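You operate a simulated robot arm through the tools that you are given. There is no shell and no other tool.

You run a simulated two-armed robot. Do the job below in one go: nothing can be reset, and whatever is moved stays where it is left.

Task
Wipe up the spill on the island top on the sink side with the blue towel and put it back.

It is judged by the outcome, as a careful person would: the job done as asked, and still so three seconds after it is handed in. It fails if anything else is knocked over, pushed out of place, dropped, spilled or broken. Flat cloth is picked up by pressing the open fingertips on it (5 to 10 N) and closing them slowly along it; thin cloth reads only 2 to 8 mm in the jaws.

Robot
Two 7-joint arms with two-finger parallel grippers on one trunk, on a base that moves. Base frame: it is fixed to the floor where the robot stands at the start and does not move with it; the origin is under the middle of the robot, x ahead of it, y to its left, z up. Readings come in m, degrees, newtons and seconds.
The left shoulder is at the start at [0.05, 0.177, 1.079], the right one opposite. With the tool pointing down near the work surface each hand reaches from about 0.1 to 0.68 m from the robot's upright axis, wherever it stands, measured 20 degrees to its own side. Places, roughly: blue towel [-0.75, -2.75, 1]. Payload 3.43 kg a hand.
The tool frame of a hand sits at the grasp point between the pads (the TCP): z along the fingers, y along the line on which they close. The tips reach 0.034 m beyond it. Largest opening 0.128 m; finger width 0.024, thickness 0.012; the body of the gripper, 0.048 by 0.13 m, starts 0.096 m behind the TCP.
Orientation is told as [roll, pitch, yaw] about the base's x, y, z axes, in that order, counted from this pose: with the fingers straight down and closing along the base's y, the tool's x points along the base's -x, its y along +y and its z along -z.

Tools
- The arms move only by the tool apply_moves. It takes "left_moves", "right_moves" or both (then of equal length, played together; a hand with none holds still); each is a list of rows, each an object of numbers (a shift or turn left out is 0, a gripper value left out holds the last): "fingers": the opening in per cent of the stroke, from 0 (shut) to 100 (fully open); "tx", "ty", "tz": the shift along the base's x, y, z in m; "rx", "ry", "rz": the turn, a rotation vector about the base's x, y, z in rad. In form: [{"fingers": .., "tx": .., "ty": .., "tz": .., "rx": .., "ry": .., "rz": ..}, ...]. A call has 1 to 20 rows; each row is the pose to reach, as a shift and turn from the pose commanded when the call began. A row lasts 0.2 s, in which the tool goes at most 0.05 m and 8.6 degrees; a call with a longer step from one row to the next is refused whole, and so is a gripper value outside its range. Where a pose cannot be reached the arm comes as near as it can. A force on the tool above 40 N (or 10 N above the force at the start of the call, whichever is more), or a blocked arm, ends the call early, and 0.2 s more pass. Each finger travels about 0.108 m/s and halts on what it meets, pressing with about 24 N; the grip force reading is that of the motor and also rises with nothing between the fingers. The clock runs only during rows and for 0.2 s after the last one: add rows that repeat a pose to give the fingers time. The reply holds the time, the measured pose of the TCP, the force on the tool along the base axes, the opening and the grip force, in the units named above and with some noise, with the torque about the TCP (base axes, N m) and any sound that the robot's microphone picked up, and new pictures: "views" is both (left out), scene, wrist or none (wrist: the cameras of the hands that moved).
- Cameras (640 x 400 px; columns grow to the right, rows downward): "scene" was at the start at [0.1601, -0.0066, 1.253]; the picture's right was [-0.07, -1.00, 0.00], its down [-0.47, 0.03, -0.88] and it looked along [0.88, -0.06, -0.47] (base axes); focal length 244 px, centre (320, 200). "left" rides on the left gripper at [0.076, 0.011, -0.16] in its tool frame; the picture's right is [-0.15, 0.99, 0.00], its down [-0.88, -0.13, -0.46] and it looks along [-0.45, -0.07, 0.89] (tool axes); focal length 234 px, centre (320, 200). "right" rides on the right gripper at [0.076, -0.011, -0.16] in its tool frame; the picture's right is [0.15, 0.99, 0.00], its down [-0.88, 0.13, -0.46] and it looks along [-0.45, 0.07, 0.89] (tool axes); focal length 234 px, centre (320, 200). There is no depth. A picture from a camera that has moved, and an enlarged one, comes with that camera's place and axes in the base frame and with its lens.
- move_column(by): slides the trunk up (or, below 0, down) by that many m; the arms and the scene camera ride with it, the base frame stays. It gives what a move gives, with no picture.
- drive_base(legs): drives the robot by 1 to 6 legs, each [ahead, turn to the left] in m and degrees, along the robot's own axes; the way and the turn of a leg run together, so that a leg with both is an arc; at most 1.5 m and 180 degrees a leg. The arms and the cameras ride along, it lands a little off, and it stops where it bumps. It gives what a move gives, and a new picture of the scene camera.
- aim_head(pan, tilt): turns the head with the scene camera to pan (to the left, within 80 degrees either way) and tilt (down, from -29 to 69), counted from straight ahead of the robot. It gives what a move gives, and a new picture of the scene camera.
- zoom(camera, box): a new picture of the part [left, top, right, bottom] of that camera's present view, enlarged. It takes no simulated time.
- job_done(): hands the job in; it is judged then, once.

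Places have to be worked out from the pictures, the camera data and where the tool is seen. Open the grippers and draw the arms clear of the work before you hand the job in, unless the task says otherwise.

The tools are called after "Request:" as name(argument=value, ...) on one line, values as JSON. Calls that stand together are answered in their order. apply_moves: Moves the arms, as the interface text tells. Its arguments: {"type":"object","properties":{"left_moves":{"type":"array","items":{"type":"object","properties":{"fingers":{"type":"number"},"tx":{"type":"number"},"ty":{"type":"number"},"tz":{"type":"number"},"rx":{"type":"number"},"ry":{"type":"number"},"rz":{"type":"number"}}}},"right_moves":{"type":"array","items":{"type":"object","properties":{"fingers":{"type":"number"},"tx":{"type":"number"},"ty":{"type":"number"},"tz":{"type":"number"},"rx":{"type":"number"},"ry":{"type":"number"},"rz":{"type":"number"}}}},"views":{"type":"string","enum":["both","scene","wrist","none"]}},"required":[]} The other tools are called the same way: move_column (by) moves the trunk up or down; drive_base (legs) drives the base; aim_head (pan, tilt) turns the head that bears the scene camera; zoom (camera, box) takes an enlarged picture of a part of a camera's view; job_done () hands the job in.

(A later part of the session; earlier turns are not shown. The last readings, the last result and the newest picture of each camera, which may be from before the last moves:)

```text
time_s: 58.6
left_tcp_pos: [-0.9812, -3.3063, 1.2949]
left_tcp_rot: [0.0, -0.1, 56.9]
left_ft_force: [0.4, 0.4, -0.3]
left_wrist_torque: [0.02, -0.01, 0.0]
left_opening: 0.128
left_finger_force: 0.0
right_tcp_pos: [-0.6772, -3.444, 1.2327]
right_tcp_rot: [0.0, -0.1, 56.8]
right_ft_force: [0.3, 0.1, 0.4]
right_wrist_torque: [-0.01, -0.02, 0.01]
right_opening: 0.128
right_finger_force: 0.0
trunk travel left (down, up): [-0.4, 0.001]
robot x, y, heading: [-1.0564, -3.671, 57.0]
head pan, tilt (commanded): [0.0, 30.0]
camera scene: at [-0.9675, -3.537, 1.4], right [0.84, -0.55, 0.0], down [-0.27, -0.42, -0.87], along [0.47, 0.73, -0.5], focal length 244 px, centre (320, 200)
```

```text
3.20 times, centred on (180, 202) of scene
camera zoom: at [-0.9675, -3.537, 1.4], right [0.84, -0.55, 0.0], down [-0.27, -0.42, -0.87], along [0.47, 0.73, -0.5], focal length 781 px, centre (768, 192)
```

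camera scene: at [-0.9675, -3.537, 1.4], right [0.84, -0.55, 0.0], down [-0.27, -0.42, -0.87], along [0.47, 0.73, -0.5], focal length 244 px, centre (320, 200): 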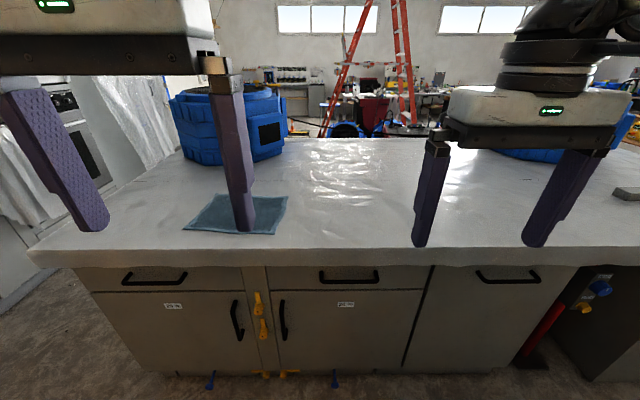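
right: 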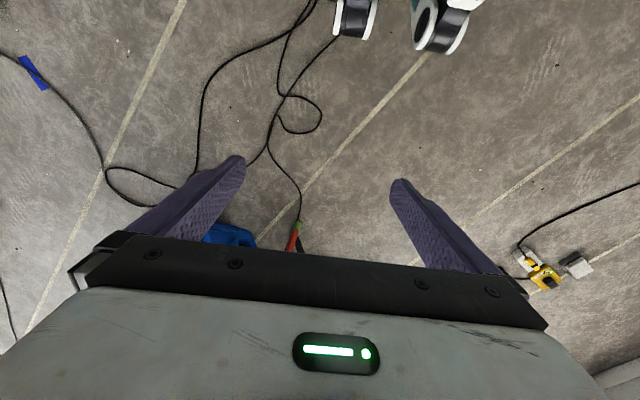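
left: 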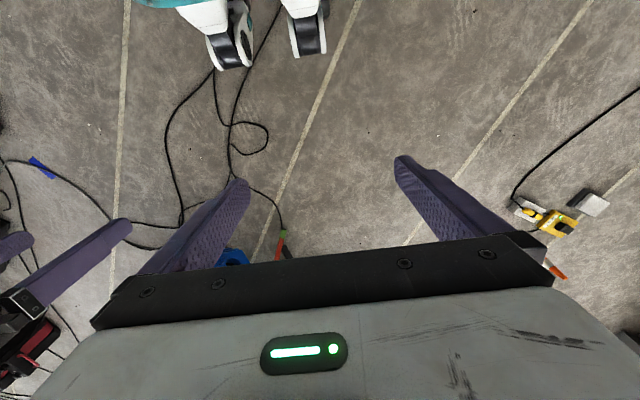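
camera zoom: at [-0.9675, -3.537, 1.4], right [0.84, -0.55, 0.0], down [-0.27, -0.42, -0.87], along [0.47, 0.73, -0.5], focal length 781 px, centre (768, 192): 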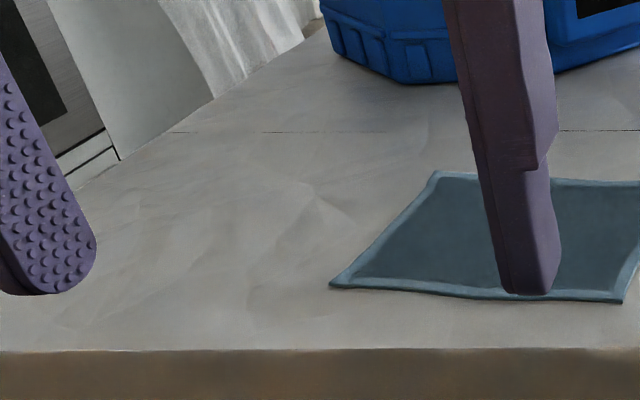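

The top's seam and drape wrinkles show but no evident puddle yet; the hands hide parts. I drive 0.2 m nearer and use the wrist cameras, which look down on the top.

Request:
drive_base(legs=[[0.2, 1]])

Request:
apply_moves(left_moves=[{"tz": 0.0}, {"tz": 0.02}], right_moves=[{"tz": 0.0}, {"tz": 0.02}], views="both")

```text
time_s: 60.2
left_tcp_pos: [-0.8784, -3.1376, 1.2951]
left_tcp_rot: [0.1, 0.0, 57.6]
left_ft_force: [0.8, 1.1, -0.1]
left_wrist_torque: [-0.01, 0.02, -0.02]
left_opening: 0.128
left_finger_force: 0.1
right_tcp_pos: [-0.5732, -3.2725, 1.2321]
right_tcp_rot: [0.0, 0.0, 57.5]
right_ft_force: [0.0, 0.7, -0.3]
right_wrist_torque: [-0.02, 0.03, 0.0]
right_opening: 0.128
right_finger_force: 0.2
trunk travel left (down, up): [-0.4, 0.001]
robot x, y, heading: [-0.9497, -3.5043, 57.6]
head pan, tilt (commanded): [0.0, 30.0]
camera scene: at [-0.8614, -3.3689, 1.3999], right [0.84, -0.54, 0.0], down [-0.27, -0.42, -0.87], along [0.46, 0.73, -0.5], focal length 244 px, centre (320, 200)
```

scene: 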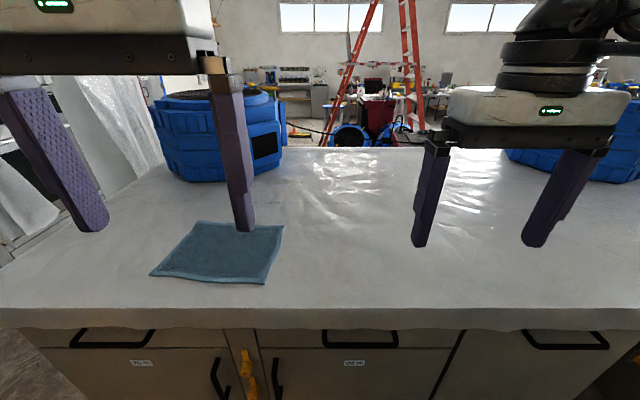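

```text
time_s: 60.8
left_tcp_pos: [-0.879, -3.1385, 1.3149]
left_tcp_rot: [0.0, 0.0, 57.6]
left_ft_force: [-0.5, -0.7, 0.3]
left_wrist_torque: [0.03, -0.01, 0.01]
left_opening: 0.1278
left_finger_force: 0.0
right_tcp_pos: [-0.5725, -3.2728, 1.2533]
right_tcp_rot: [0.0, -0.1, 57.5]
right_ft_force: [-0.8, -0.2, 1.1]
right_wrist_torque: [0.03, -0.01, -0.02]
right_opening: 0.1282
right_finger_force: 0.1
trunk travel left (down, up): [-0.4, 0.001]
robot x, y, heading: [-0.9452, -3.5016, 57.8]
head pan, tilt (commanded): [0.0, 30.0]
camera scene: at [-0.8621, -3.3697, 1.4], right [0.84, -0.54, 0.0], down [-0.27, -0.42, -0.87], along [0.46, 0.73, -0.5], focal length 244 px, centre (320, 200)
camera right: at [-0.6048, -3.3432, 1.4112], right [-0.91, 0.41, 0.0], down [0.36, 0.81, 0.46], along [0.19, 0.42, -0.89], focal length 234 px, centre (320, 200)
camera left: at [-0.9286, -3.196, 1.4753], right [-0.76, 0.65, 0.0], down [0.58, 0.67, 0.46], along [0.3, 0.34, -0.89], focal length 234 px, centre (320, 200)
```

scene: 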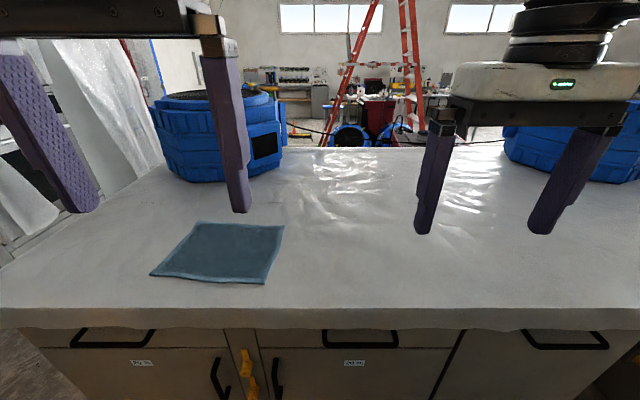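
right: 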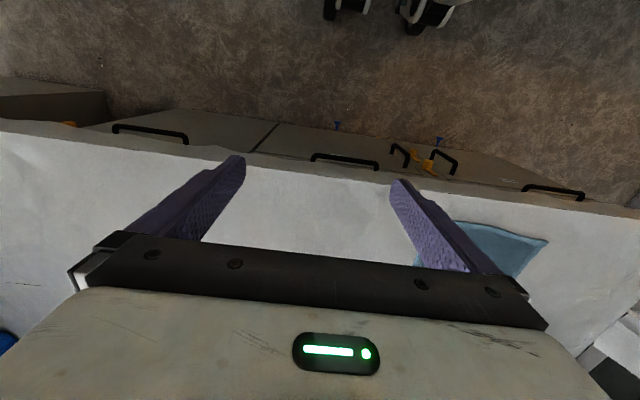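
left: 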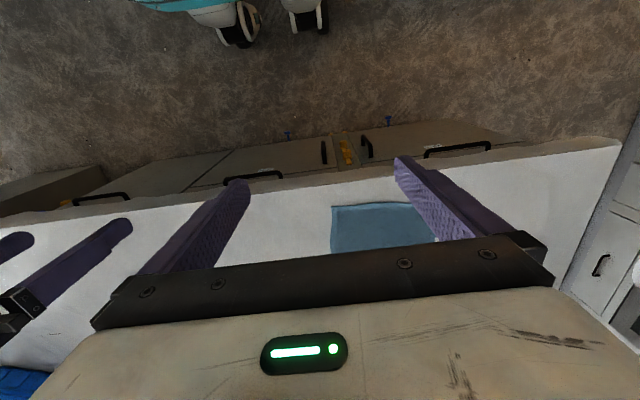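

The front wheels show that the base reaches only ~0.1 m ahead of the axis, so I can come closer later. I pan the head to the right and steeper to search the rest of the top.

Request:
aim_head(pan=-45, tilt=30)

Request:
aim_head(pan=-5, tilt=50)

```text
time_s: 61.9
left_tcp_pos: [-0.8781, -3.1388, 1.3157]
left_tcp_rot: [-0.1, 0.0, 57.6]
left_ft_force: [-0.6, -0.2, -0.4]
left_wrist_torque: [0.0, -0.03, -0.01]
left_opening: 0.1281
left_finger_force: 0.0
right_tcp_pos: [-0.5738, -3.2731, 1.2524]
right_tcp_rot: [0.0, -0.1, 57.5]
right_ft_force: [-0.6, 0.5, -0.7]
right_wrist_torque: [-0.01, -0.01, -0.02]
right_opening: 0.1277
right_finger_force: 0.0
trunk travel left (down, up): [-0.4, 0.001]
robot x, y, heading: [-0.9445, -3.5045, 57.6]
head pan, tilt (commanded): [-45.0, 30.0]
camera scene: at [-0.822, -3.426, 1.4], right [0.22, -0.98, 0.0], down [-0.49, -0.11, -0.87], along [0.85, 0.19, -0.5], focal length 244 px, centre (320, 200)
```

scene: 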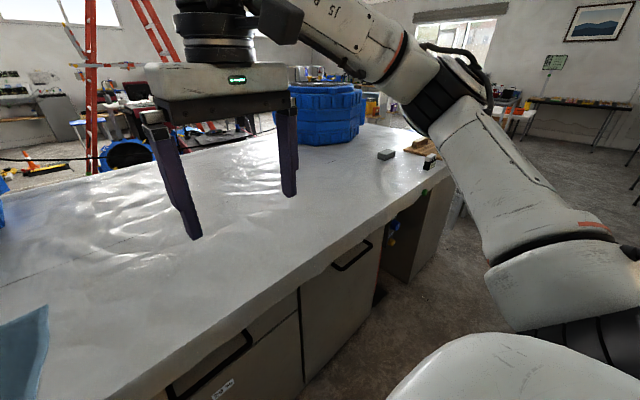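

```text
time_s: 63.0
left_tcp_pos: [-0.8782, -3.1376, 1.3148]
left_tcp_rot: [0.0, 0.0, 57.6]
left_ft_force: [0.0, -0.7, 0.4]
left_wrist_torque: [0.03, -0.02, 0.0]
left_opening: 0.1281
left_finger_force: 0.1
right_tcp_pos: [-0.5738, -3.2722, 1.2525]
right_tcp_rot: [-0.1, -0.1, 57.4]
right_ft_force: [-0.6, -0.1, -0.1]
right_wrist_torque: [0.03, 0.03, 0.01]
right_opening: 0.1281
right_finger_force: 0.1
trunk travel left (down, up): [-0.4, 0.001]
robot x, y, heading: [-0.9495, -3.5059, 57.6]
head pan, tilt (commanded): [-5.0, 50.0]
camera scene: at [-0.8634, -3.3847, 1.3705], right [0.79, -0.61, 0.0], down [-0.47, -0.61, -0.64], along [0.39, 0.51, -0.77], focal length 244 px, centre (320, 200)
```

scene: 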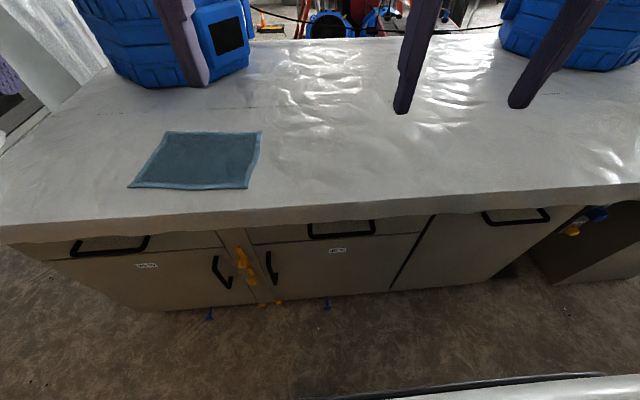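

This view shows the whole sink side of the top. I zoom in on strips of it to find the wet patch.

Request:
zoom(camera="scene", box=[240, 70, 440, 195])

Request:
zoom(camera="scene", box=[420, 70, 620, 195])

Request:
zoom(camera="scene", box=[20, 85, 220, 210])

```text
3.20 times, centred on (340, 132) of scene
camera zoom: at [-0.8634, -3.3847, 1.3705], right [0.79, -0.61, 0.0], down [-0.47, -0.61, -0.64], along [0.39, 0.51, -0.77], focal length 781 px, centre (256, 416)
```

zoom: 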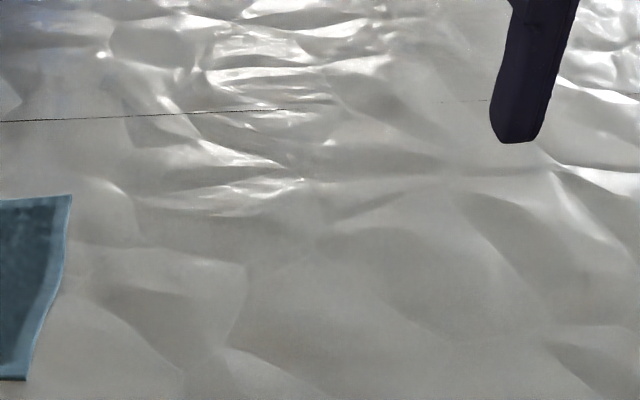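

```text
3.20 times, centred on (520, 132) of scene
camera zoom: at [-0.8634, -3.3847, 1.3705], right [0.79, -0.61, 0.0], down [-0.47, -0.61, -0.64], along [0.39, 0.51, -0.77], focal length 781 px, centre (-320, 416)
```

zoom: 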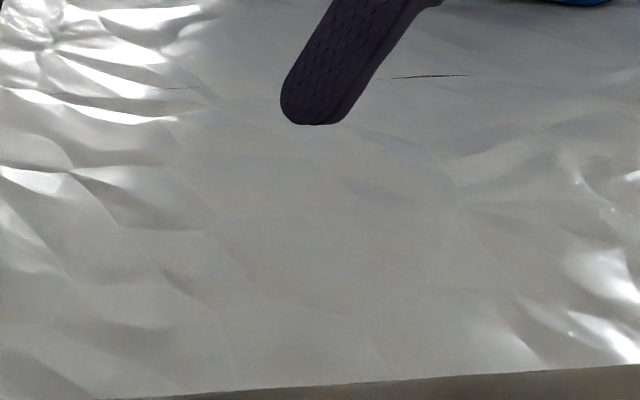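

```text
3.20 times, centred on (120, 148) of scene
camera zoom: at [-0.8634, -3.3847, 1.3705], right [0.79, -0.61, 0.0], down [-0.47, -0.61, -0.64], along [0.39, 0.51, -0.77], focal length 781 px, centre (960, 368)
```

zoom: 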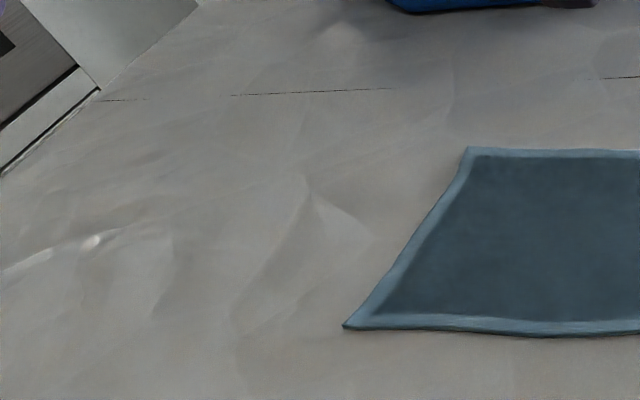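

Nothing coloured shows on this stretch; only drape wrinkles. I look at the right part of the top, toward the board.

Request:
aim_head(pan=-50, tilt=20)

Request:
zoom(camera="scene", box=[240, 90, 440, 215])

Request:
zoom(camera="scene", box=[60, 90, 260, 215])

```text
time_s: 64.1
left_tcp_pos: [-0.8791, -3.1377, 1.3147]
left_tcp_rot: [-0.1, 0.0, 57.6]
left_ft_force: [-0.5, 0.8, -0.4]
left_wrist_torque: [0.01, -0.03, 0.04]
left_opening: 0.1278
left_finger_force: 0.1
right_tcp_pos: [-0.5736, -3.2734, 1.2521]
right_tcp_rot: [0.0, -0.1, 57.3]
right_ft_force: [0.3, -0.4, 0.6]
right_wrist_torque: [0.04, 0.06, 0.02]
right_opening: 0.128
right_finger_force: 0.1
trunk travel left (down, up): [-0.4, 0.001]
robot x, y, heading: [-0.9436, -3.5031, 57.6]
head pan, tilt (commanded): [-50.0, 20.0]
camera scene: at [-0.8179, -3.4335, 1.416], right [0.13, -0.99, 0.0], down [-0.34, -0.05, -0.94], along [0.93, 0.12, -0.34], focal length 244 px, centre (320, 200)
```

scene: 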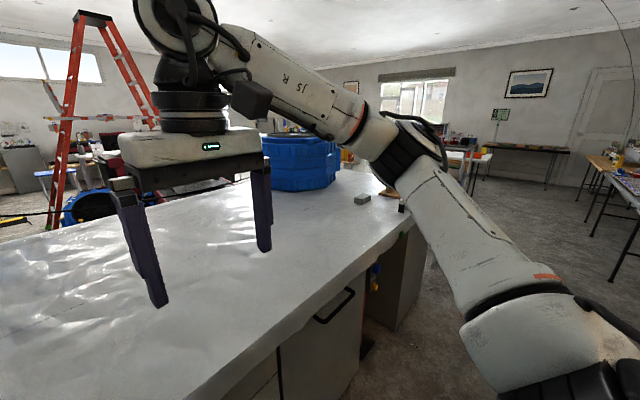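

```text
3.20 times, centred on (340, 152) of scene
camera zoom: at [-0.8179, -3.4335, 1.416], right [0.13, -0.99, 0.0], down [-0.34, -0.05, -0.94], along [0.93, 0.12, -0.34], focal length 781 px, centre (256, 352)
```

zoom: 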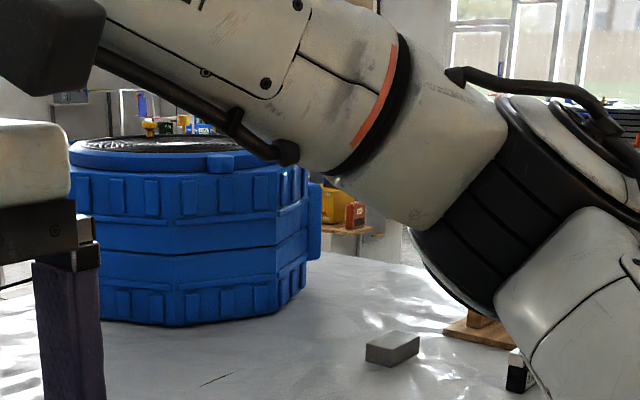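

```text
3.20 times, centred on (160, 152) of scene
camera zoom: at [-0.8179, -3.4335, 1.416], right [0.13, -0.99, 0.0], down [-0.34, -0.05, -0.94], along [0.93, 0.12, -0.34], focal length 781 px, centre (832, 352)
```

zoom: 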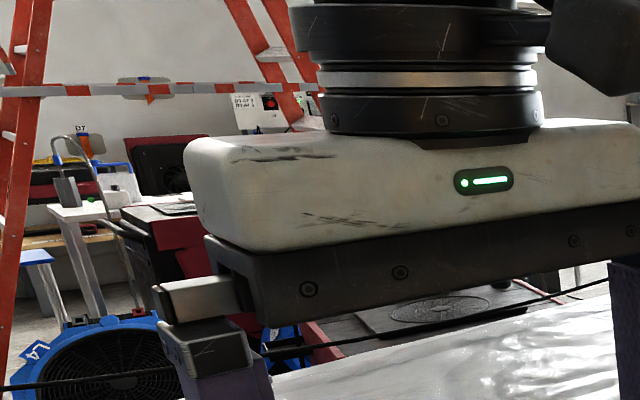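

The right part shows only the grey block and board. I raise both hands out of the line of sight and take a clear look down at the whole sink-side strip.

Request:
apply_moves(left_moves=[{"tz": 0.04}, {"tz": 0.08}, {"tz": 0.12}, {"tz": 0.16}], right_moves=[{"tz": 0.04}, {"tz": 0.08}, {"tz": 0.12}, {"tz": 0.16}], views="wrist")

Request:
aim_head(pan=-25, tilt=40)

Request:
zoom(camera="scene", box=[100, 40, 420, 240])

Request:
zoom(camera="scene", box=[320, 40, 640, 240])

Request:
zoom(camera="right", box=[0, 100, 320, 300])

Request:
zoom(camera="right", box=[200, 100, 520, 300])

```text
time_s: 65.1
left_tcp_pos: [-0.8822, -3.1379, 1.4394]
left_tcp_rot: [-0.4, -0.3, 57.6]
left_ft_force: [-0.8, 0.1, 0.9]
left_wrist_torque: [-0.06, -0.04, 0.02]
left_opening: 0.1279
left_finger_force: 0.1
left hand out of reach, approached as far as the arm can: row 4
right_tcp_pos: [-0.5745, -3.2702, 1.4135]
right_tcp_rot: [-0.1, -0.2, 57.7]
right_ft_force: [-0.5, 0.0, 0.3]
right_wrist_torque: [-0.11, -0.04, 0.01]
right_opening: 0.1278
right_finger_force: 0.0
trunk travel left (down, up): [-0.4, 0.001]
robot x, y, heading: [-0.948, -3.5061, 57.7]
head pan, tilt (commanded): [-50.0, 20.0]
camera right: at [-0.6063, -3.3406, 1.572], right [-0.91, 0.41, 0.0], down [0.36, 0.81, 0.46], along [0.19, 0.42, -0.89], focal length 234 px, centre (320, 200)
camera left: at [-0.9322, -3.1957, 1.5978], right [-0.76, 0.65, 0.0], down [0.58, 0.67, 0.46], along [0.3, 0.35, -0.89], focal length 234 px, centre (320, 200)
```

right: 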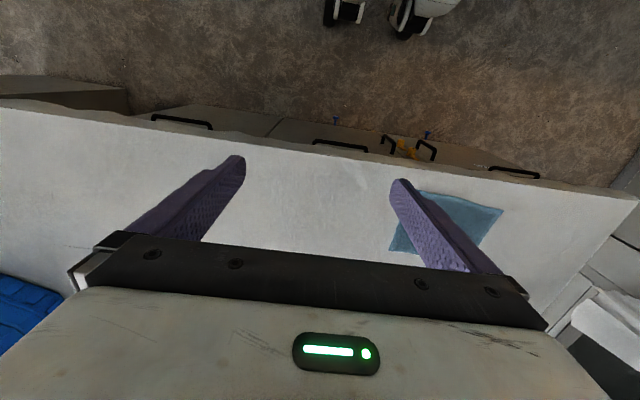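
left: 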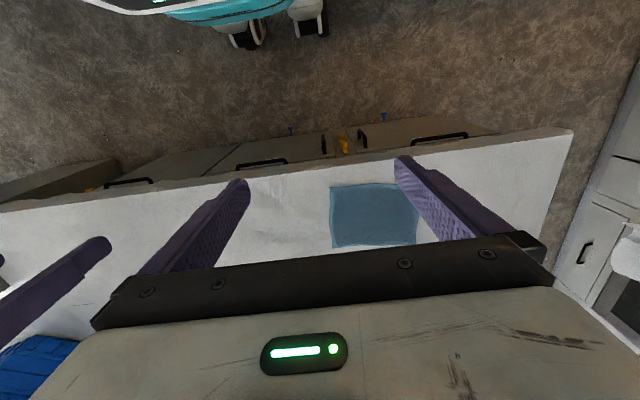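

```text
time_s: 66.0
left_tcp_pos: [-0.8789, -3.1397, 1.4383]
left_tcp_rot: [0.0, -0.1, 57.6]
left_ft_force: [-1.1, 0.5, 0.4]
left_wrist_torque: [0.03, -0.01, 0.01]
left_opening: 0.1279
left_finger_force: 0.1
right_tcp_pos: [-0.5711, -3.271, 1.4129]
right_tcp_rot: [0.0, -0.2, 57.5]
right_ft_force: [0.4, 0.0, 0.9]
right_wrist_torque: [-0.02, 0.0, -0.01]
right_opening: 0.128
right_finger_force: 0.0
trunk travel left (down, up): [-0.4, 0.001]
robot x, y, heading: [-0.9502, -3.4993, 57.7]
head pan, tilt (commanded): [-25.0, 40.0]
camera scene: at [-0.8388, -3.4, 1.3847], right [0.54, -0.84, 0.0], down [-0.54, -0.35, -0.77], along [0.65, 0.41, -0.64], focal length 244 px, centre (320, 200)
```

scene: 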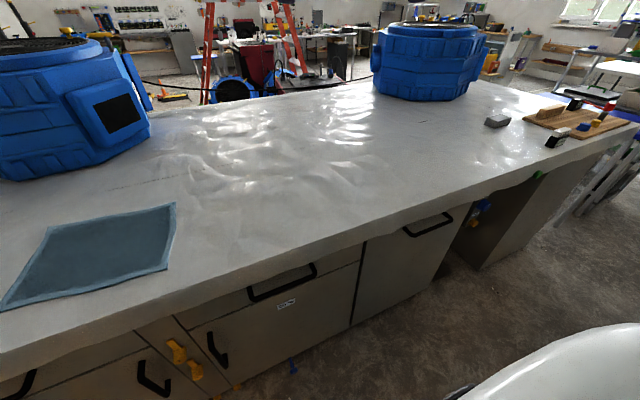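

```text
2.00 times, centred on (260, 140) of scene
camera zoom: at [-0.8388, -3.4, 1.3847], right [0.54, -0.84, 0.0], down [-0.54, -0.35, -0.77], along [0.65, 0.41, -0.64], focal length 488 px, centre (440, 320)
```

zoom: 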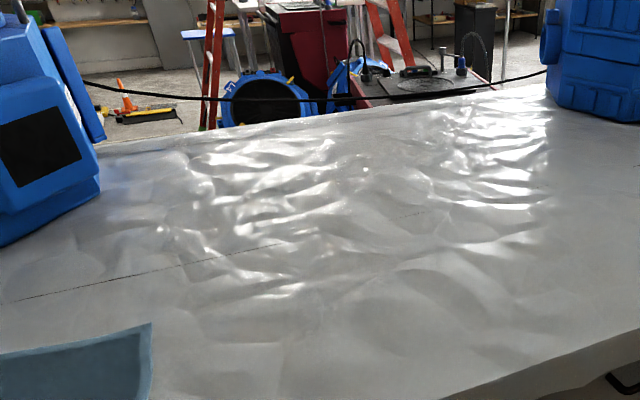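

```text
2.00 times, centred on (480, 140) of scene
camera zoom: at [-0.8388, -3.4, 1.3847], right [0.54, -0.84, 0.0], down [-0.54, -0.35, -0.77], along [0.65, 0.41, -0.64], focal length 488 px, centre (0, 320)
```

zoom: 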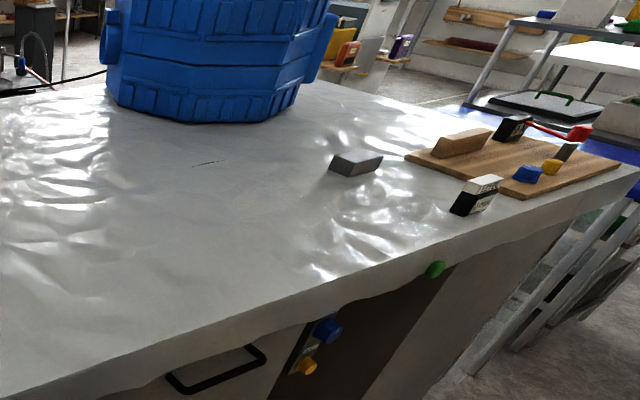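

```text
2.00 times, centred on (160, 200) of right
camera zoom: at [-0.6029, -3.3424, 1.5707], right [-0.91, 0.41, 0.0], down [0.36, 0.81, 0.46], along [0.19, 0.42, -0.89], focal length 468 px, centre (640, 200)
```

zoom: 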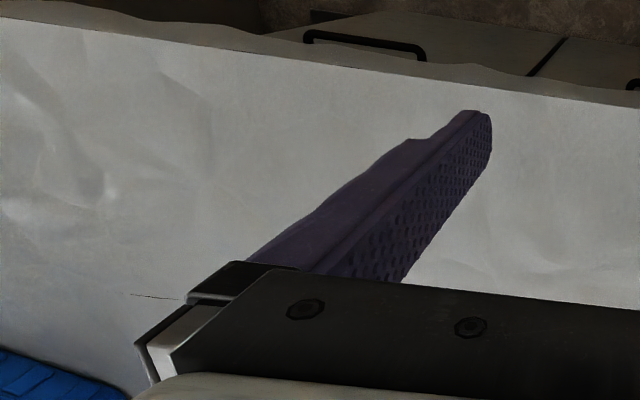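

```text
2.00 times, centred on (360, 200) of right
camera zoom: at [-0.6029, -3.3424, 1.5707], right [-0.91, 0.41, 0.0], down [0.36, 0.81, 0.46], along [0.19, 0.42, -0.89], focal length 468 px, centre (240, 200)
```

zoom: 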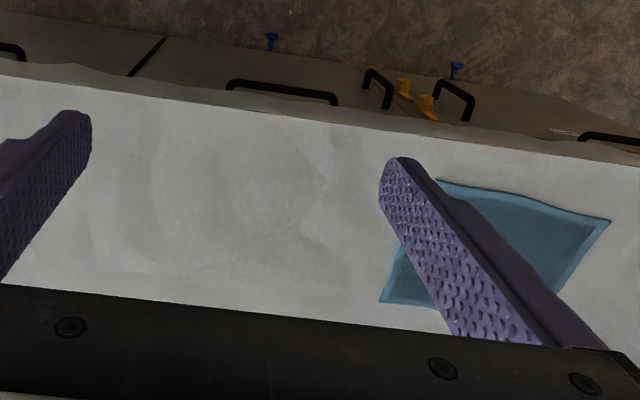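

In the right wrist view a faint translucent greyish wet patch shows on the top just right of the towel, centred roughly (-0.41,-3.03). I enlarge it further and check it with other views.

Request:
zoom(camera="right", box=[230, 130, 410, 243])

Request:
zoom(camera="left", box=[100, 160, 360, 322])

Request:
aim_head(pan=-10, tilt=55)

Request:
zoom(camera="scene", box=[240, 30, 480, 180])

```text
3.54 times, centred on (320, 186) of right
camera zoom: at [-0.6029, -3.3424, 1.5707], right [-0.91, 0.41, 0.0], down [0.36, 0.81, 0.46], along [0.19, 0.42, -0.89], focal length 829 px, centre (320, 248)
```

zoom: 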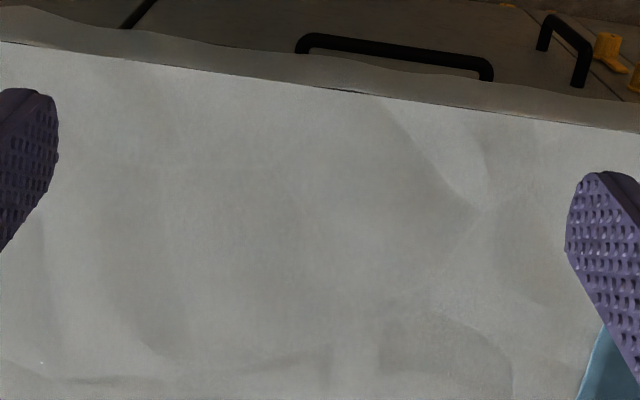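

```text
2.46 times, centred on (230, 241) of left
camera zoom: at [-0.9288, -3.1976, 1.5976], right [-0.76, 0.65, 0.0], down [0.58, 0.67, 0.46], along [0.3, 0.35, -0.89], focal length 576 px, centre (542, 99)
```

zoom: 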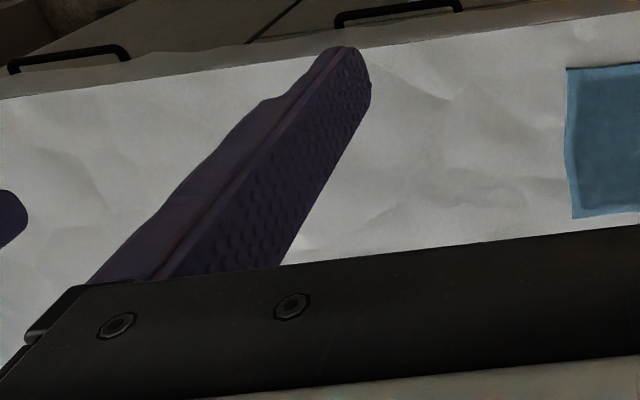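

```text
time_s: 66.7
left_tcp_pos: [-0.879, -3.1396, 1.4397]
left_tcp_rot: [0.0, -0.2, 57.6]
left_ft_force: [-0.3, -0.1, -0.8]
left_wrist_torque: [-0.02, -0.01, 0.0]
left_opening: 0.128
left_finger_force: 0.1
right_tcp_pos: [-0.5717, -3.2715, 1.412]
right_tcp_rot: [0.0, -0.1, 57.5]
right_ft_force: [0.4, -0.1, 0.2]
right_wrist_torque: [0.02, -0.04, -0.03]
right_opening: 0.1281
right_finger_force: 0.1
trunk travel left (down, up): [-0.4, 0.001]
robot x, y, heading: [-0.947, -3.5039, 57.7]
head pan, tilt (commanded): [-10.0, 55.0]
camera scene: at [-0.8615, -3.3927, 1.364], right [0.74, -0.68, 0.0], down [-0.55, -0.6, -0.57], along [0.39, 0.42, -0.82], focal length 244 px, centre (320, 200)
```

scene: 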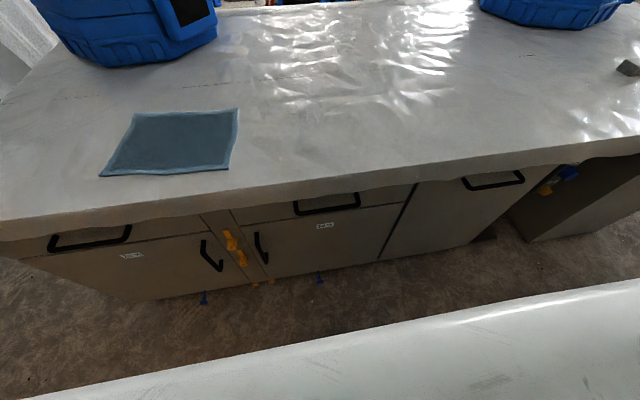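

```text
2.67 times, centred on (360, 105) of scene
camera zoom: at [-0.8615, -3.3927, 1.364], right [0.74, -0.68, 0.0], down [-0.55, -0.6, -0.57], along [0.39, 0.42, -0.82], focal length 650 px, centre (213, 453)
```

zoom: 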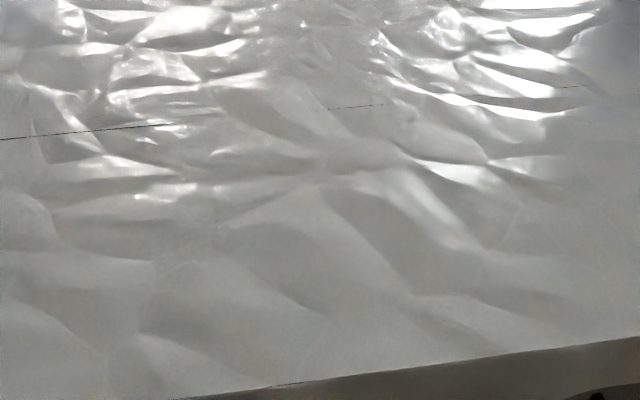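

The faint marks here look like drape wrinkles rather than liquid. I check the area near the grey block and board at higher zoom before moving.

Request:
aim_head(pan=-45, tilt=30)

Request:
zoom(camera="scene", box=[300, 110, 460, 210])

Request:
zoom(camera="scene", box=[160, 150, 360, 275])

Request:
aim_head(pan=40, tilt=35)

Request:
zoom(camera="scene", box=[200, 80, 520, 280])

```text
time_s: 67.8
left_tcp_pos: [-0.8785, -3.1399, 1.438]
left_tcp_rot: [0.1, -0.2, 57.5]
left_ft_force: [-0.9, 0.9, 0.3]
left_wrist_torque: [-0.02, 0.0, 0.01]
left_opening: 0.128
left_finger_force: 0.1
right_tcp_pos: [-0.5709, -3.2718, 1.4131]
right_tcp_rot: [0.0, -0.1, 57.6]
right_ft_force: [-0.7, -0.6, -0.6]
right_wrist_torque: [-0.01, -0.01, 0.0]
right_opening: 0.1281
right_finger_force: 0.1
trunk travel left (down, up): [-0.4, 0.001]
robot x, y, heading: [-0.9444, -3.508, 57.5]
head pan, tilt (commanded): [-45.0, 30.0]
camera scene: at [-0.8219, -3.4261, 1.3999], right [0.22, -0.98, 0.0], down [-0.49, -0.11, -0.87], along [0.84, 0.19, -0.5], focal length 244 px, centre (320, 200)
```

scene: 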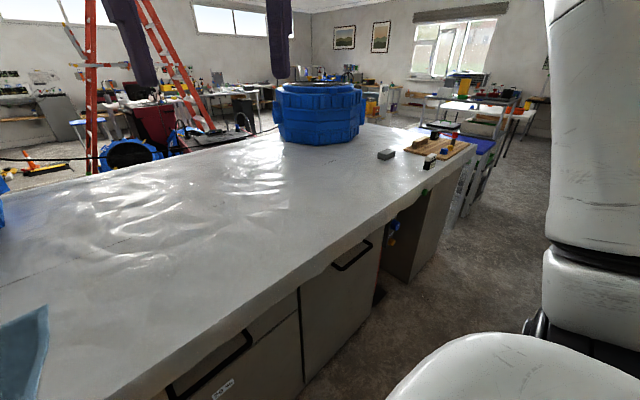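

```text
4.00 times, centred on (380, 160) of scene
camera zoom: at [-0.8219, -3.4261, 1.3999], right [0.22, -0.98, 0.0], down [-0.49, -0.11, -0.87], along [0.84, 0.19, -0.5], focal length 976 px, centre (80, 360)
```

zoom: 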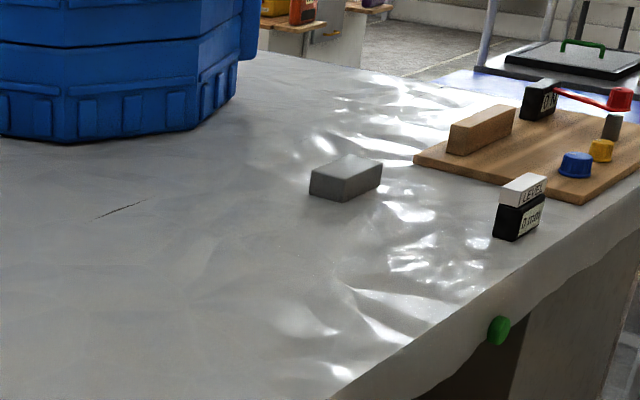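

```text
3.20 times, centred on (260, 212) of scene
camera zoom: at [-0.8219, -3.4261, 1.3999], right [0.22, -0.98, 0.0], down [-0.49, -0.11, -0.87], along [0.84, 0.19, -0.5], focal length 781 px, centre (512, 160)
```

zoom: 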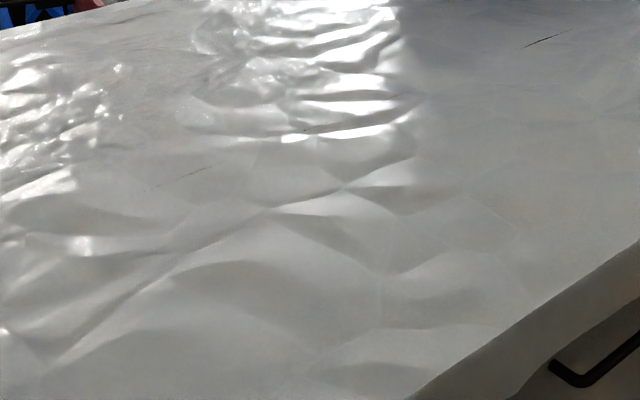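

```text
time_s: 69.3
left_tcp_pos: [-0.8778, -3.1398, 1.4379]
left_tcp_rot: [0.0, -0.2, 57.6]
left_ft_force: [-0.6, 0.1, 0.4]
left_wrist_torque: [-0.01, -0.02, 0.02]
left_opening: 0.1278
left_finger_force: 0.0
right_tcp_pos: [-0.5721, -3.2721, 1.4126]
right_tcp_rot: [0.1, 0.0, 57.6]
right_ft_force: [0.6, -0.9, 0.3]
right_wrist_torque: [-0.01, 0.02, 0.01]
right_opening: 0.1281
right_finger_force: 0.0
trunk travel left (down, up): [-0.4, 0.001]
robot x, y, heading: [-0.9472, -3.5067, 57.6]
head pan, tilt (commanded): [40.0, 35.0]
camera scene: at [-0.9218, -3.3585, 1.3922], right [0.99, 0.13, 0.0], down [0.08, -0.57, -0.82], along [-0.11, 0.81, -0.57], focal length 244 px, centre (320, 200)
```

scene: 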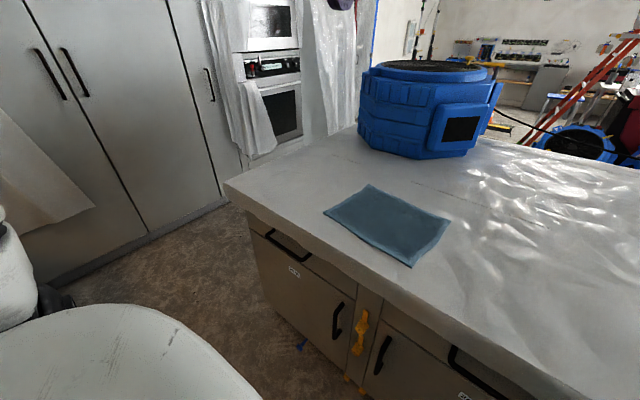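

```text
2.00 times, centred on (360, 180) of scene
camera zoom: at [-0.9218, -3.3585, 1.3922], right [0.99, 0.13, 0.0], down [0.08, -0.57, -0.82], along [-0.11, 0.81, -0.57], focal length 488 px, centre (240, 240)
```

zoom: 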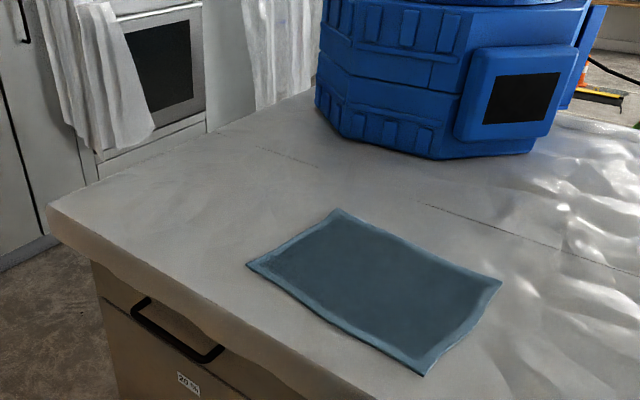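

Still no distinct puddle here; the sink itself is further right, so "sink side" may also mean the right part of the top. I back off, drive along the aisle to the right and face the top there.

Request:
drive_base(legs=[[-0.2, 0], [0, -90], [1.0, 0], [0, 90]])

Request:
aim_head(pan=0, tilt=35)

Request:
zoom(camera="scene", box=[160, 100, 480, 300])

```text
time_s: 83.4
left_tcp_pos: [-0.1533, -3.8573, 1.438]
left_tcp_rot: [0.0, -0.1, 56.6]
left_ft_force: [0.4, -0.2, -0.2]
left_wrist_torque: [-0.02, 0.01, -0.02]
left_opening: 0.1279
left_finger_force: 0.1
right_tcp_pos: [0.1519, -3.9921, 1.4119]
right_tcp_rot: [0.0, -0.2, 56.5]
right_ft_force: [0.2, -0.1, -1.2]
right_wrist_torque: [0.0, 0.02, 0.01]
right_opening: 0.1282
right_finger_force: 0.0
trunk travel left (down, up): [-0.4, 0.001]
robot x, y, heading: [-0.2242, -4.2174, 56.6]
head pan, tilt (commanded): [40.0, 35.0]
camera scene: at [-0.2002, -4.0737, 1.3922], right [0.99, 0.11, 0.0], down [0.07, -0.57, -0.82], along [-0.09, 0.81, -0.57], focal length 244 px, centre (320, 200)
```

scene: 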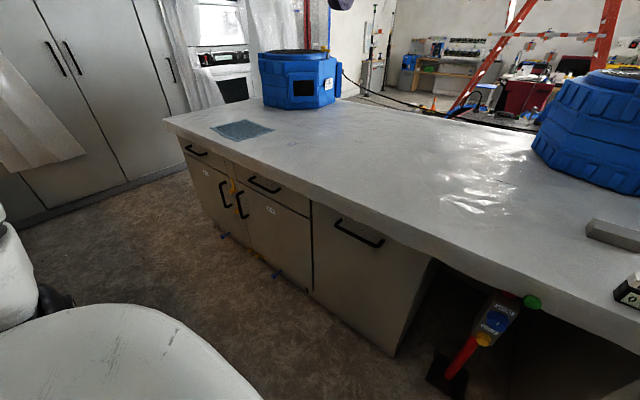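

```text
time_s: 84.4
left_tcp_pos: [-0.1539, -3.856, 1.4373]
left_tcp_rot: [0.0, 0.0, 56.6]
left_ft_force: [0.0, 0.1, 0.1]
left_wrist_torque: [0.03, 0.04, 0.0]
left_opening: 0.1281
left_finger_force: 0.0
right_tcp_pos: [0.1517, -3.9931, 1.4135]
right_tcp_rot: [0.0, -0.1, 56.6]
right_ft_force: [0.2, 0.4, -0.1]
right_wrist_torque: [0.04, 0.03, -0.03]
right_opening: 0.1281
right_finger_force: 0.0
trunk travel left (down, up): [-0.4, 0.001]
robot x, y, heading: [-0.227, -4.2207, 56.8]
head pan, tilt (commanded): [0.0, 35.0]
camera scene: at [-0.1416, -4.0877, 1.3922], right [0.83, -0.55, 0.0], down [-0.32, -0.48, -0.82], along [0.45, 0.68, -0.57], focal length 244 px, centre (320, 200)
```

scene: 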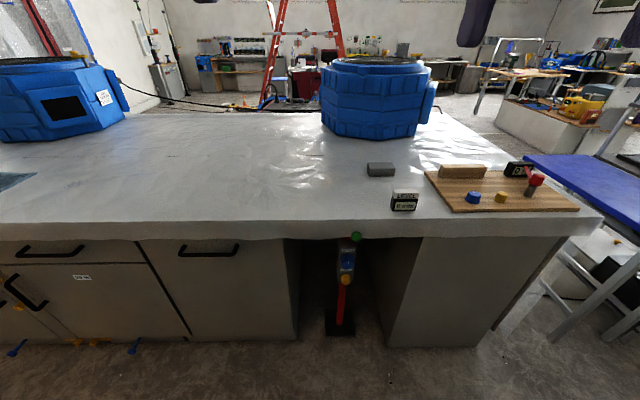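

```text
2.00 times, centred on (320, 200) of scene
camera zoom: at [-0.1416, -4.0877, 1.3922], right [0.83, -0.55, 0.0], down [-0.32, -0.48, -0.82], along [0.45, 0.68, -0.57], focal length 488 px, centre (320, 200)
```

zoom: 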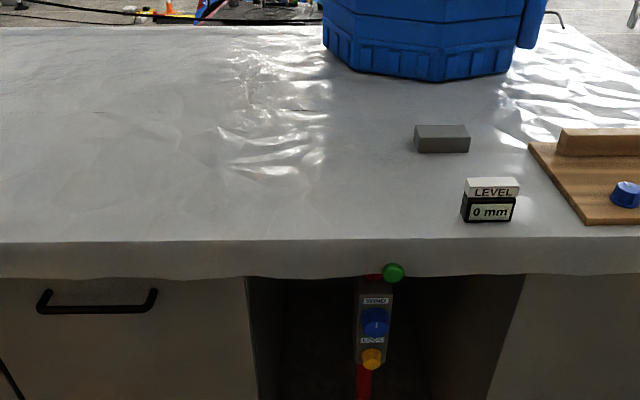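

No spill around the block and board either. From this angle I zoom on the stretch between here and the towel, where light falls differently.

Request:
zoom(camera="scene", box=[0, 110, 200, 235])

Request:
aim_head(pan=35, tilt=30)

Request:
zoom(camera="scene", box=[180, 100, 380, 225])

Request:
zoom(camera="scene", box=[320, 100, 520, 225])

```text
3.20 times, centred on (100, 172) of scene
camera zoom: at [-0.1416, -4.0877, 1.3922], right [0.83, -0.55, 0.0], down [-0.32, -0.48, -0.82], along [0.45, 0.68, -0.57], focal length 781 px, centre (1024, 288)
```

zoom: 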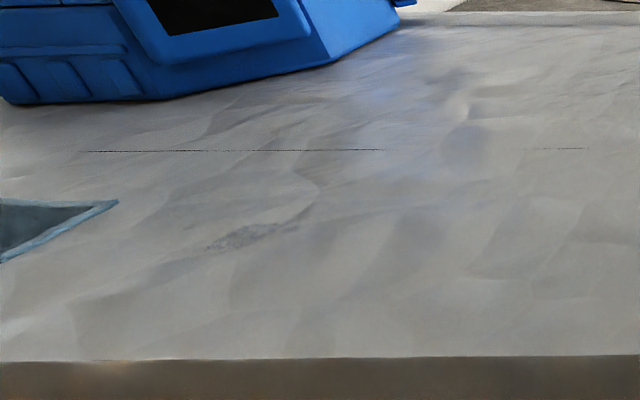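

```text
time_s: 85.4
left_tcp_pos: [-0.1532, -3.8562, 1.438]
left_tcp_rot: [0.0, -0.1, 56.6]
left_ft_force: [-0.5, -0.6, 0.1]
left_wrist_torque: [-0.01, 0.01, -0.03]
left_opening: 0.128
left_finger_force: 0.3
right_tcp_pos: [0.1523, -3.9936, 1.4125]
right_tcp_rot: [0.0, 0.0, 56.5]
right_ft_force: [-0.2, -0.3, -0.6]
right_wrist_torque: [0.01, -0.02, 0.04]
right_opening: 0.128
right_finger_force: 0.1
trunk travel left (down, up): [-0.4, 0.001]
robot x, y, heading: [-0.2279, -4.2203, 56.7]
head pan, tilt (commanded): [35.0, 30.0]
camera scene: at [-0.1924, -4.0709, 1.4], right [1.0, 0.03, 0.0], down [0.01, -0.5, -0.87], along [-0.02, 0.87, -0.5], focal length 244 px, centre (320, 200)
```

scene: 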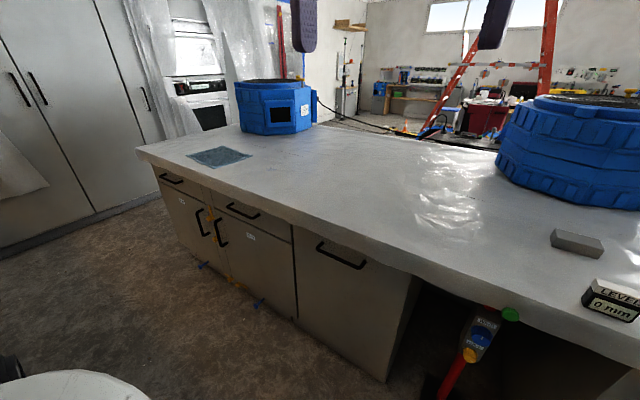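

```text
3.20 times, centred on (280, 162) of scene
camera zoom: at [-0.1924, -4.0709, 1.4], right [1.0, 0.03, 0.0], down [0.01, -0.5, -0.87], along [-0.02, 0.87, -0.5], focal length 781 px, centre (448, 320)
```

zoom: 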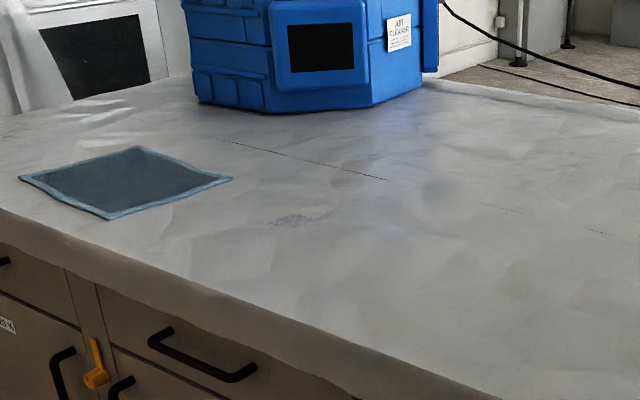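

```text
3.20 times, centred on (420, 162) of scene
camera zoom: at [-0.1924, -4.0709, 1.4], right [1.0, 0.03, 0.0], down [0.01, -0.5, -0.87], along [-0.02, 0.87, -0.5], focal length 781 px, centre (0, 320)
```

zoom: 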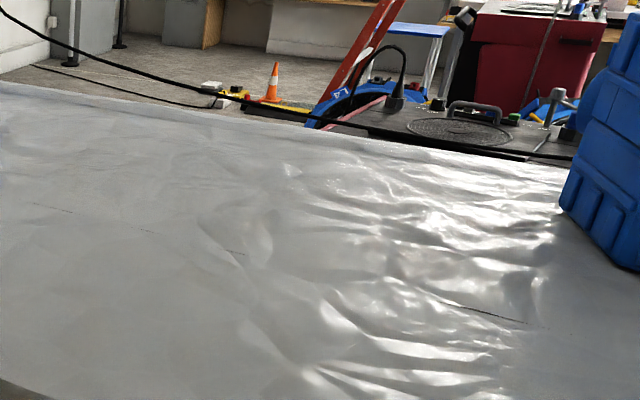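

There is a small wet-looking reflective patch just right of the towel: both views put it at about (-0.49,-2.845). I enlarge it to see its extent.

Request:
zoom(camera="scene", box=[230, 145, 310, 195])

Request:
zoom(camera="scene", box=[255, 158, 287, 178])

Request:
aim_head(pan=20, tilt=20)

Request:
zoom(camera="scene", box=[90, 100, 250, 200])

```text
8.00 times, centred on (270, 170) of scene
camera zoom: at [-0.1924, -4.0709, 1.4], right [1.0, 0.03, 0.0], down [0.01, -0.5, -0.87], along [-0.02, 0.87, -0.5], focal length 1952 px, centre (720, 440)
```

zoom: 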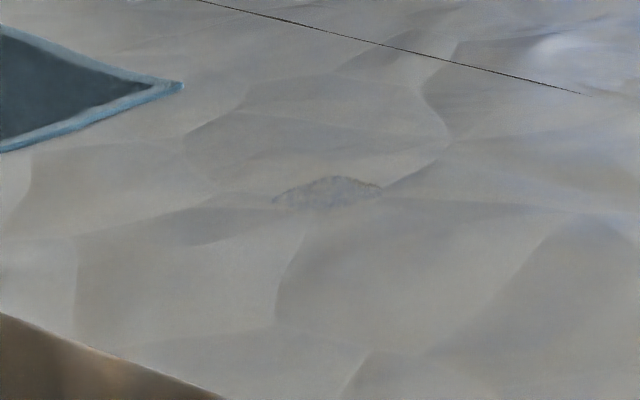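

```text
16.00 times, centred on (271, 168) of scene
camera zoom: at [-0.1924, -4.0709, 1.4], right [1.0, 0.03, 0.0], down [0.01, -0.5, -0.87], along [-0.02, 0.87, -0.5], focal length 3903 px, centre (1104, 712)
```

zoom: 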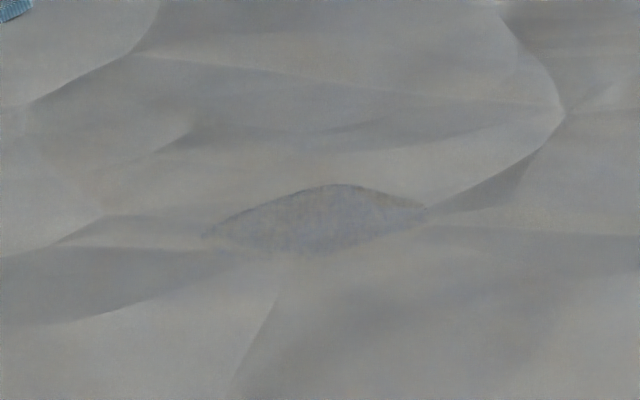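

```text
time_s: 86.2
left_tcp_pos: [-0.1523, -3.8565, 1.4383]
left_tcp_rot: [-0.1, -0.1, 56.7]
left_ft_force: [0.2, 0.0, -0.9]
left_wrist_torque: [0.04, 0.01, 0.02]
left_opening: 0.128
left_finger_force: 0.1
right_tcp_pos: [0.1524, -3.9936, 1.4126]
right_tcp_rot: [0.1, -0.1, 56.5]
right_ft_force: [-0.2, 0.4, 0.3]
right_wrist_torque: [0.0, -0.01, 0.0]
right_opening: 0.1281
right_finger_force: 0.0
trunk travel left (down, up): [-0.4, 0.001]
robot x, y, heading: [-0.2305, -4.2212, 56.7]
head pan, tilt (commanded): [20.0, 20.0]
camera scene: at [-0.1685, -4.0706, 1.416], right [0.97, -0.23, 0.0], down [-0.08, -0.33, -0.94], along [0.22, 0.91, -0.34], focal length 244 px, centre (320, 200)
```

scene: 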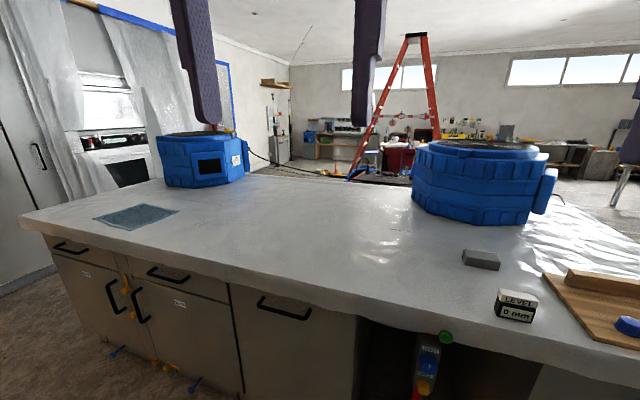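

```text
4.00 times, centred on (170, 150) of scene
camera zoom: at [-0.1685, -4.0706, 1.416], right [0.97, -0.23, 0.0], down [-0.08, -0.33, -0.94], along [0.22, 0.91, -0.34], focal length 976 px, centre (920, 400)
```

zoom: 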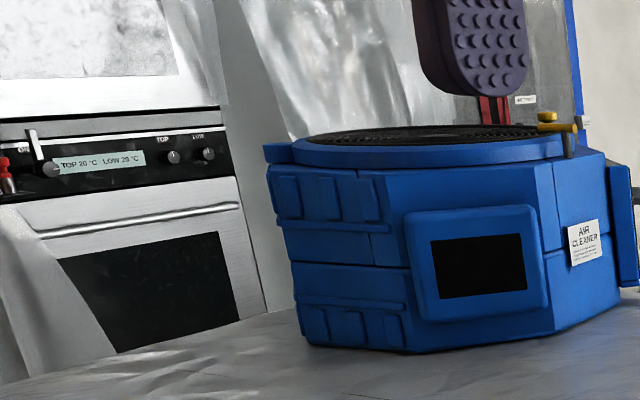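

The visible wet patch is about 8 × 6 cm around (-0.486,-2.848), just to the right of the towel, though drape relief may hide part of it. I drive back along the aisle to stand in front of the towel and spill.

Request:
drive_base(legs=[[0, 90], [1.12, 0], [0, -90]])

Request:
aim_head(pan=0, tilt=45)

```text
time_s: 99.7
left_tcp_pos: [-1.1182, -3.2387, 1.4379]
left_tcp_rot: [0.0, -0.1, 57.6]
left_ft_force: [0.9, 0.2, 0.1]
left_wrist_torque: [0.02, 0.02, -0.02]
left_opening: 0.1279
left_finger_force: 0.1
right_tcp_pos: [-0.8115, -3.3708, 1.4128]
right_tcp_rot: [0.0, -0.1, 57.5]
right_ft_force: [-0.7, -0.5, 0.1]
right_wrist_torque: [0.02, -0.01, 0.0]
right_opening: 0.1279
right_finger_force: 0.1
trunk travel left (down, up): [-0.4, 0.001]
robot x, y, heading: [-1.1863, -3.6054, 57.4]
head pan, tilt (commanded): [20.0, 20.0]
camera scene: at [-1.1298, -3.4538, 1.4161], right [0.98, -0.21, 0.0], down [-0.07, -0.33, -0.94], along [0.2, 0.92, -0.34], focal length 244 px, centre (320, 200)
```

scene: 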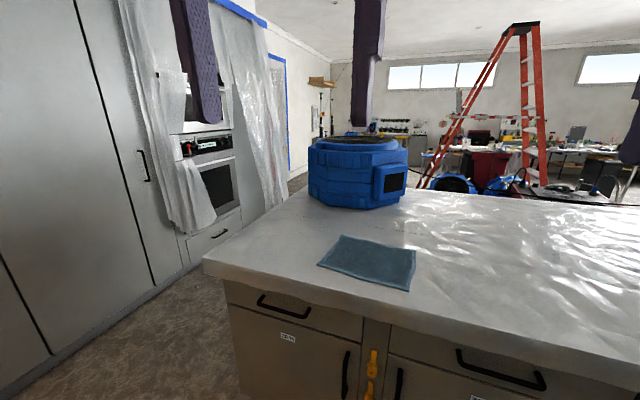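

```text
time_s: 100.6
left_tcp_pos: [-1.1187, -3.2388, 1.4387]
left_tcp_rot: [-0.1, -0.2, 57.6]
left_ft_force: [0.4, -0.1, -0.1]
left_wrist_torque: [0.01, 0.0, -0.01]
left_opening: 0.1278
left_finger_force: 0.1
right_tcp_pos: [-0.8115, -3.3714, 1.4124]
right_tcp_rot: [0.1, -0.1, 57.7]
right_ft_force: [-0.7, 0.3, 0.0]
right_wrist_torque: [-0.02, 0.0, 0.01]
right_opening: 0.1281
right_finger_force: 0.0
trunk travel left (down, up): [-0.4, 0.001]
robot x, y, heading: [-1.1892, -3.604, 57.7]
head pan, tilt (commanded): [0.0, 45.0]
camera scene: at [-1.1064, -3.476, 1.3775], right [0.84, -0.53, 0.0], down [-0.38, -0.6, -0.71], along [0.38, 0.6, -0.71], focal length 244 px, centre (320, 200)
```

scene: 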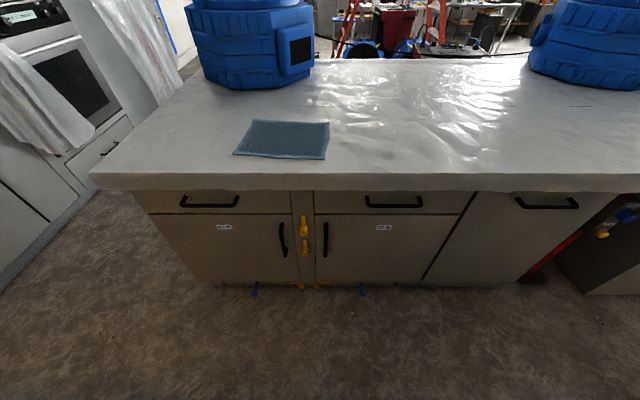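

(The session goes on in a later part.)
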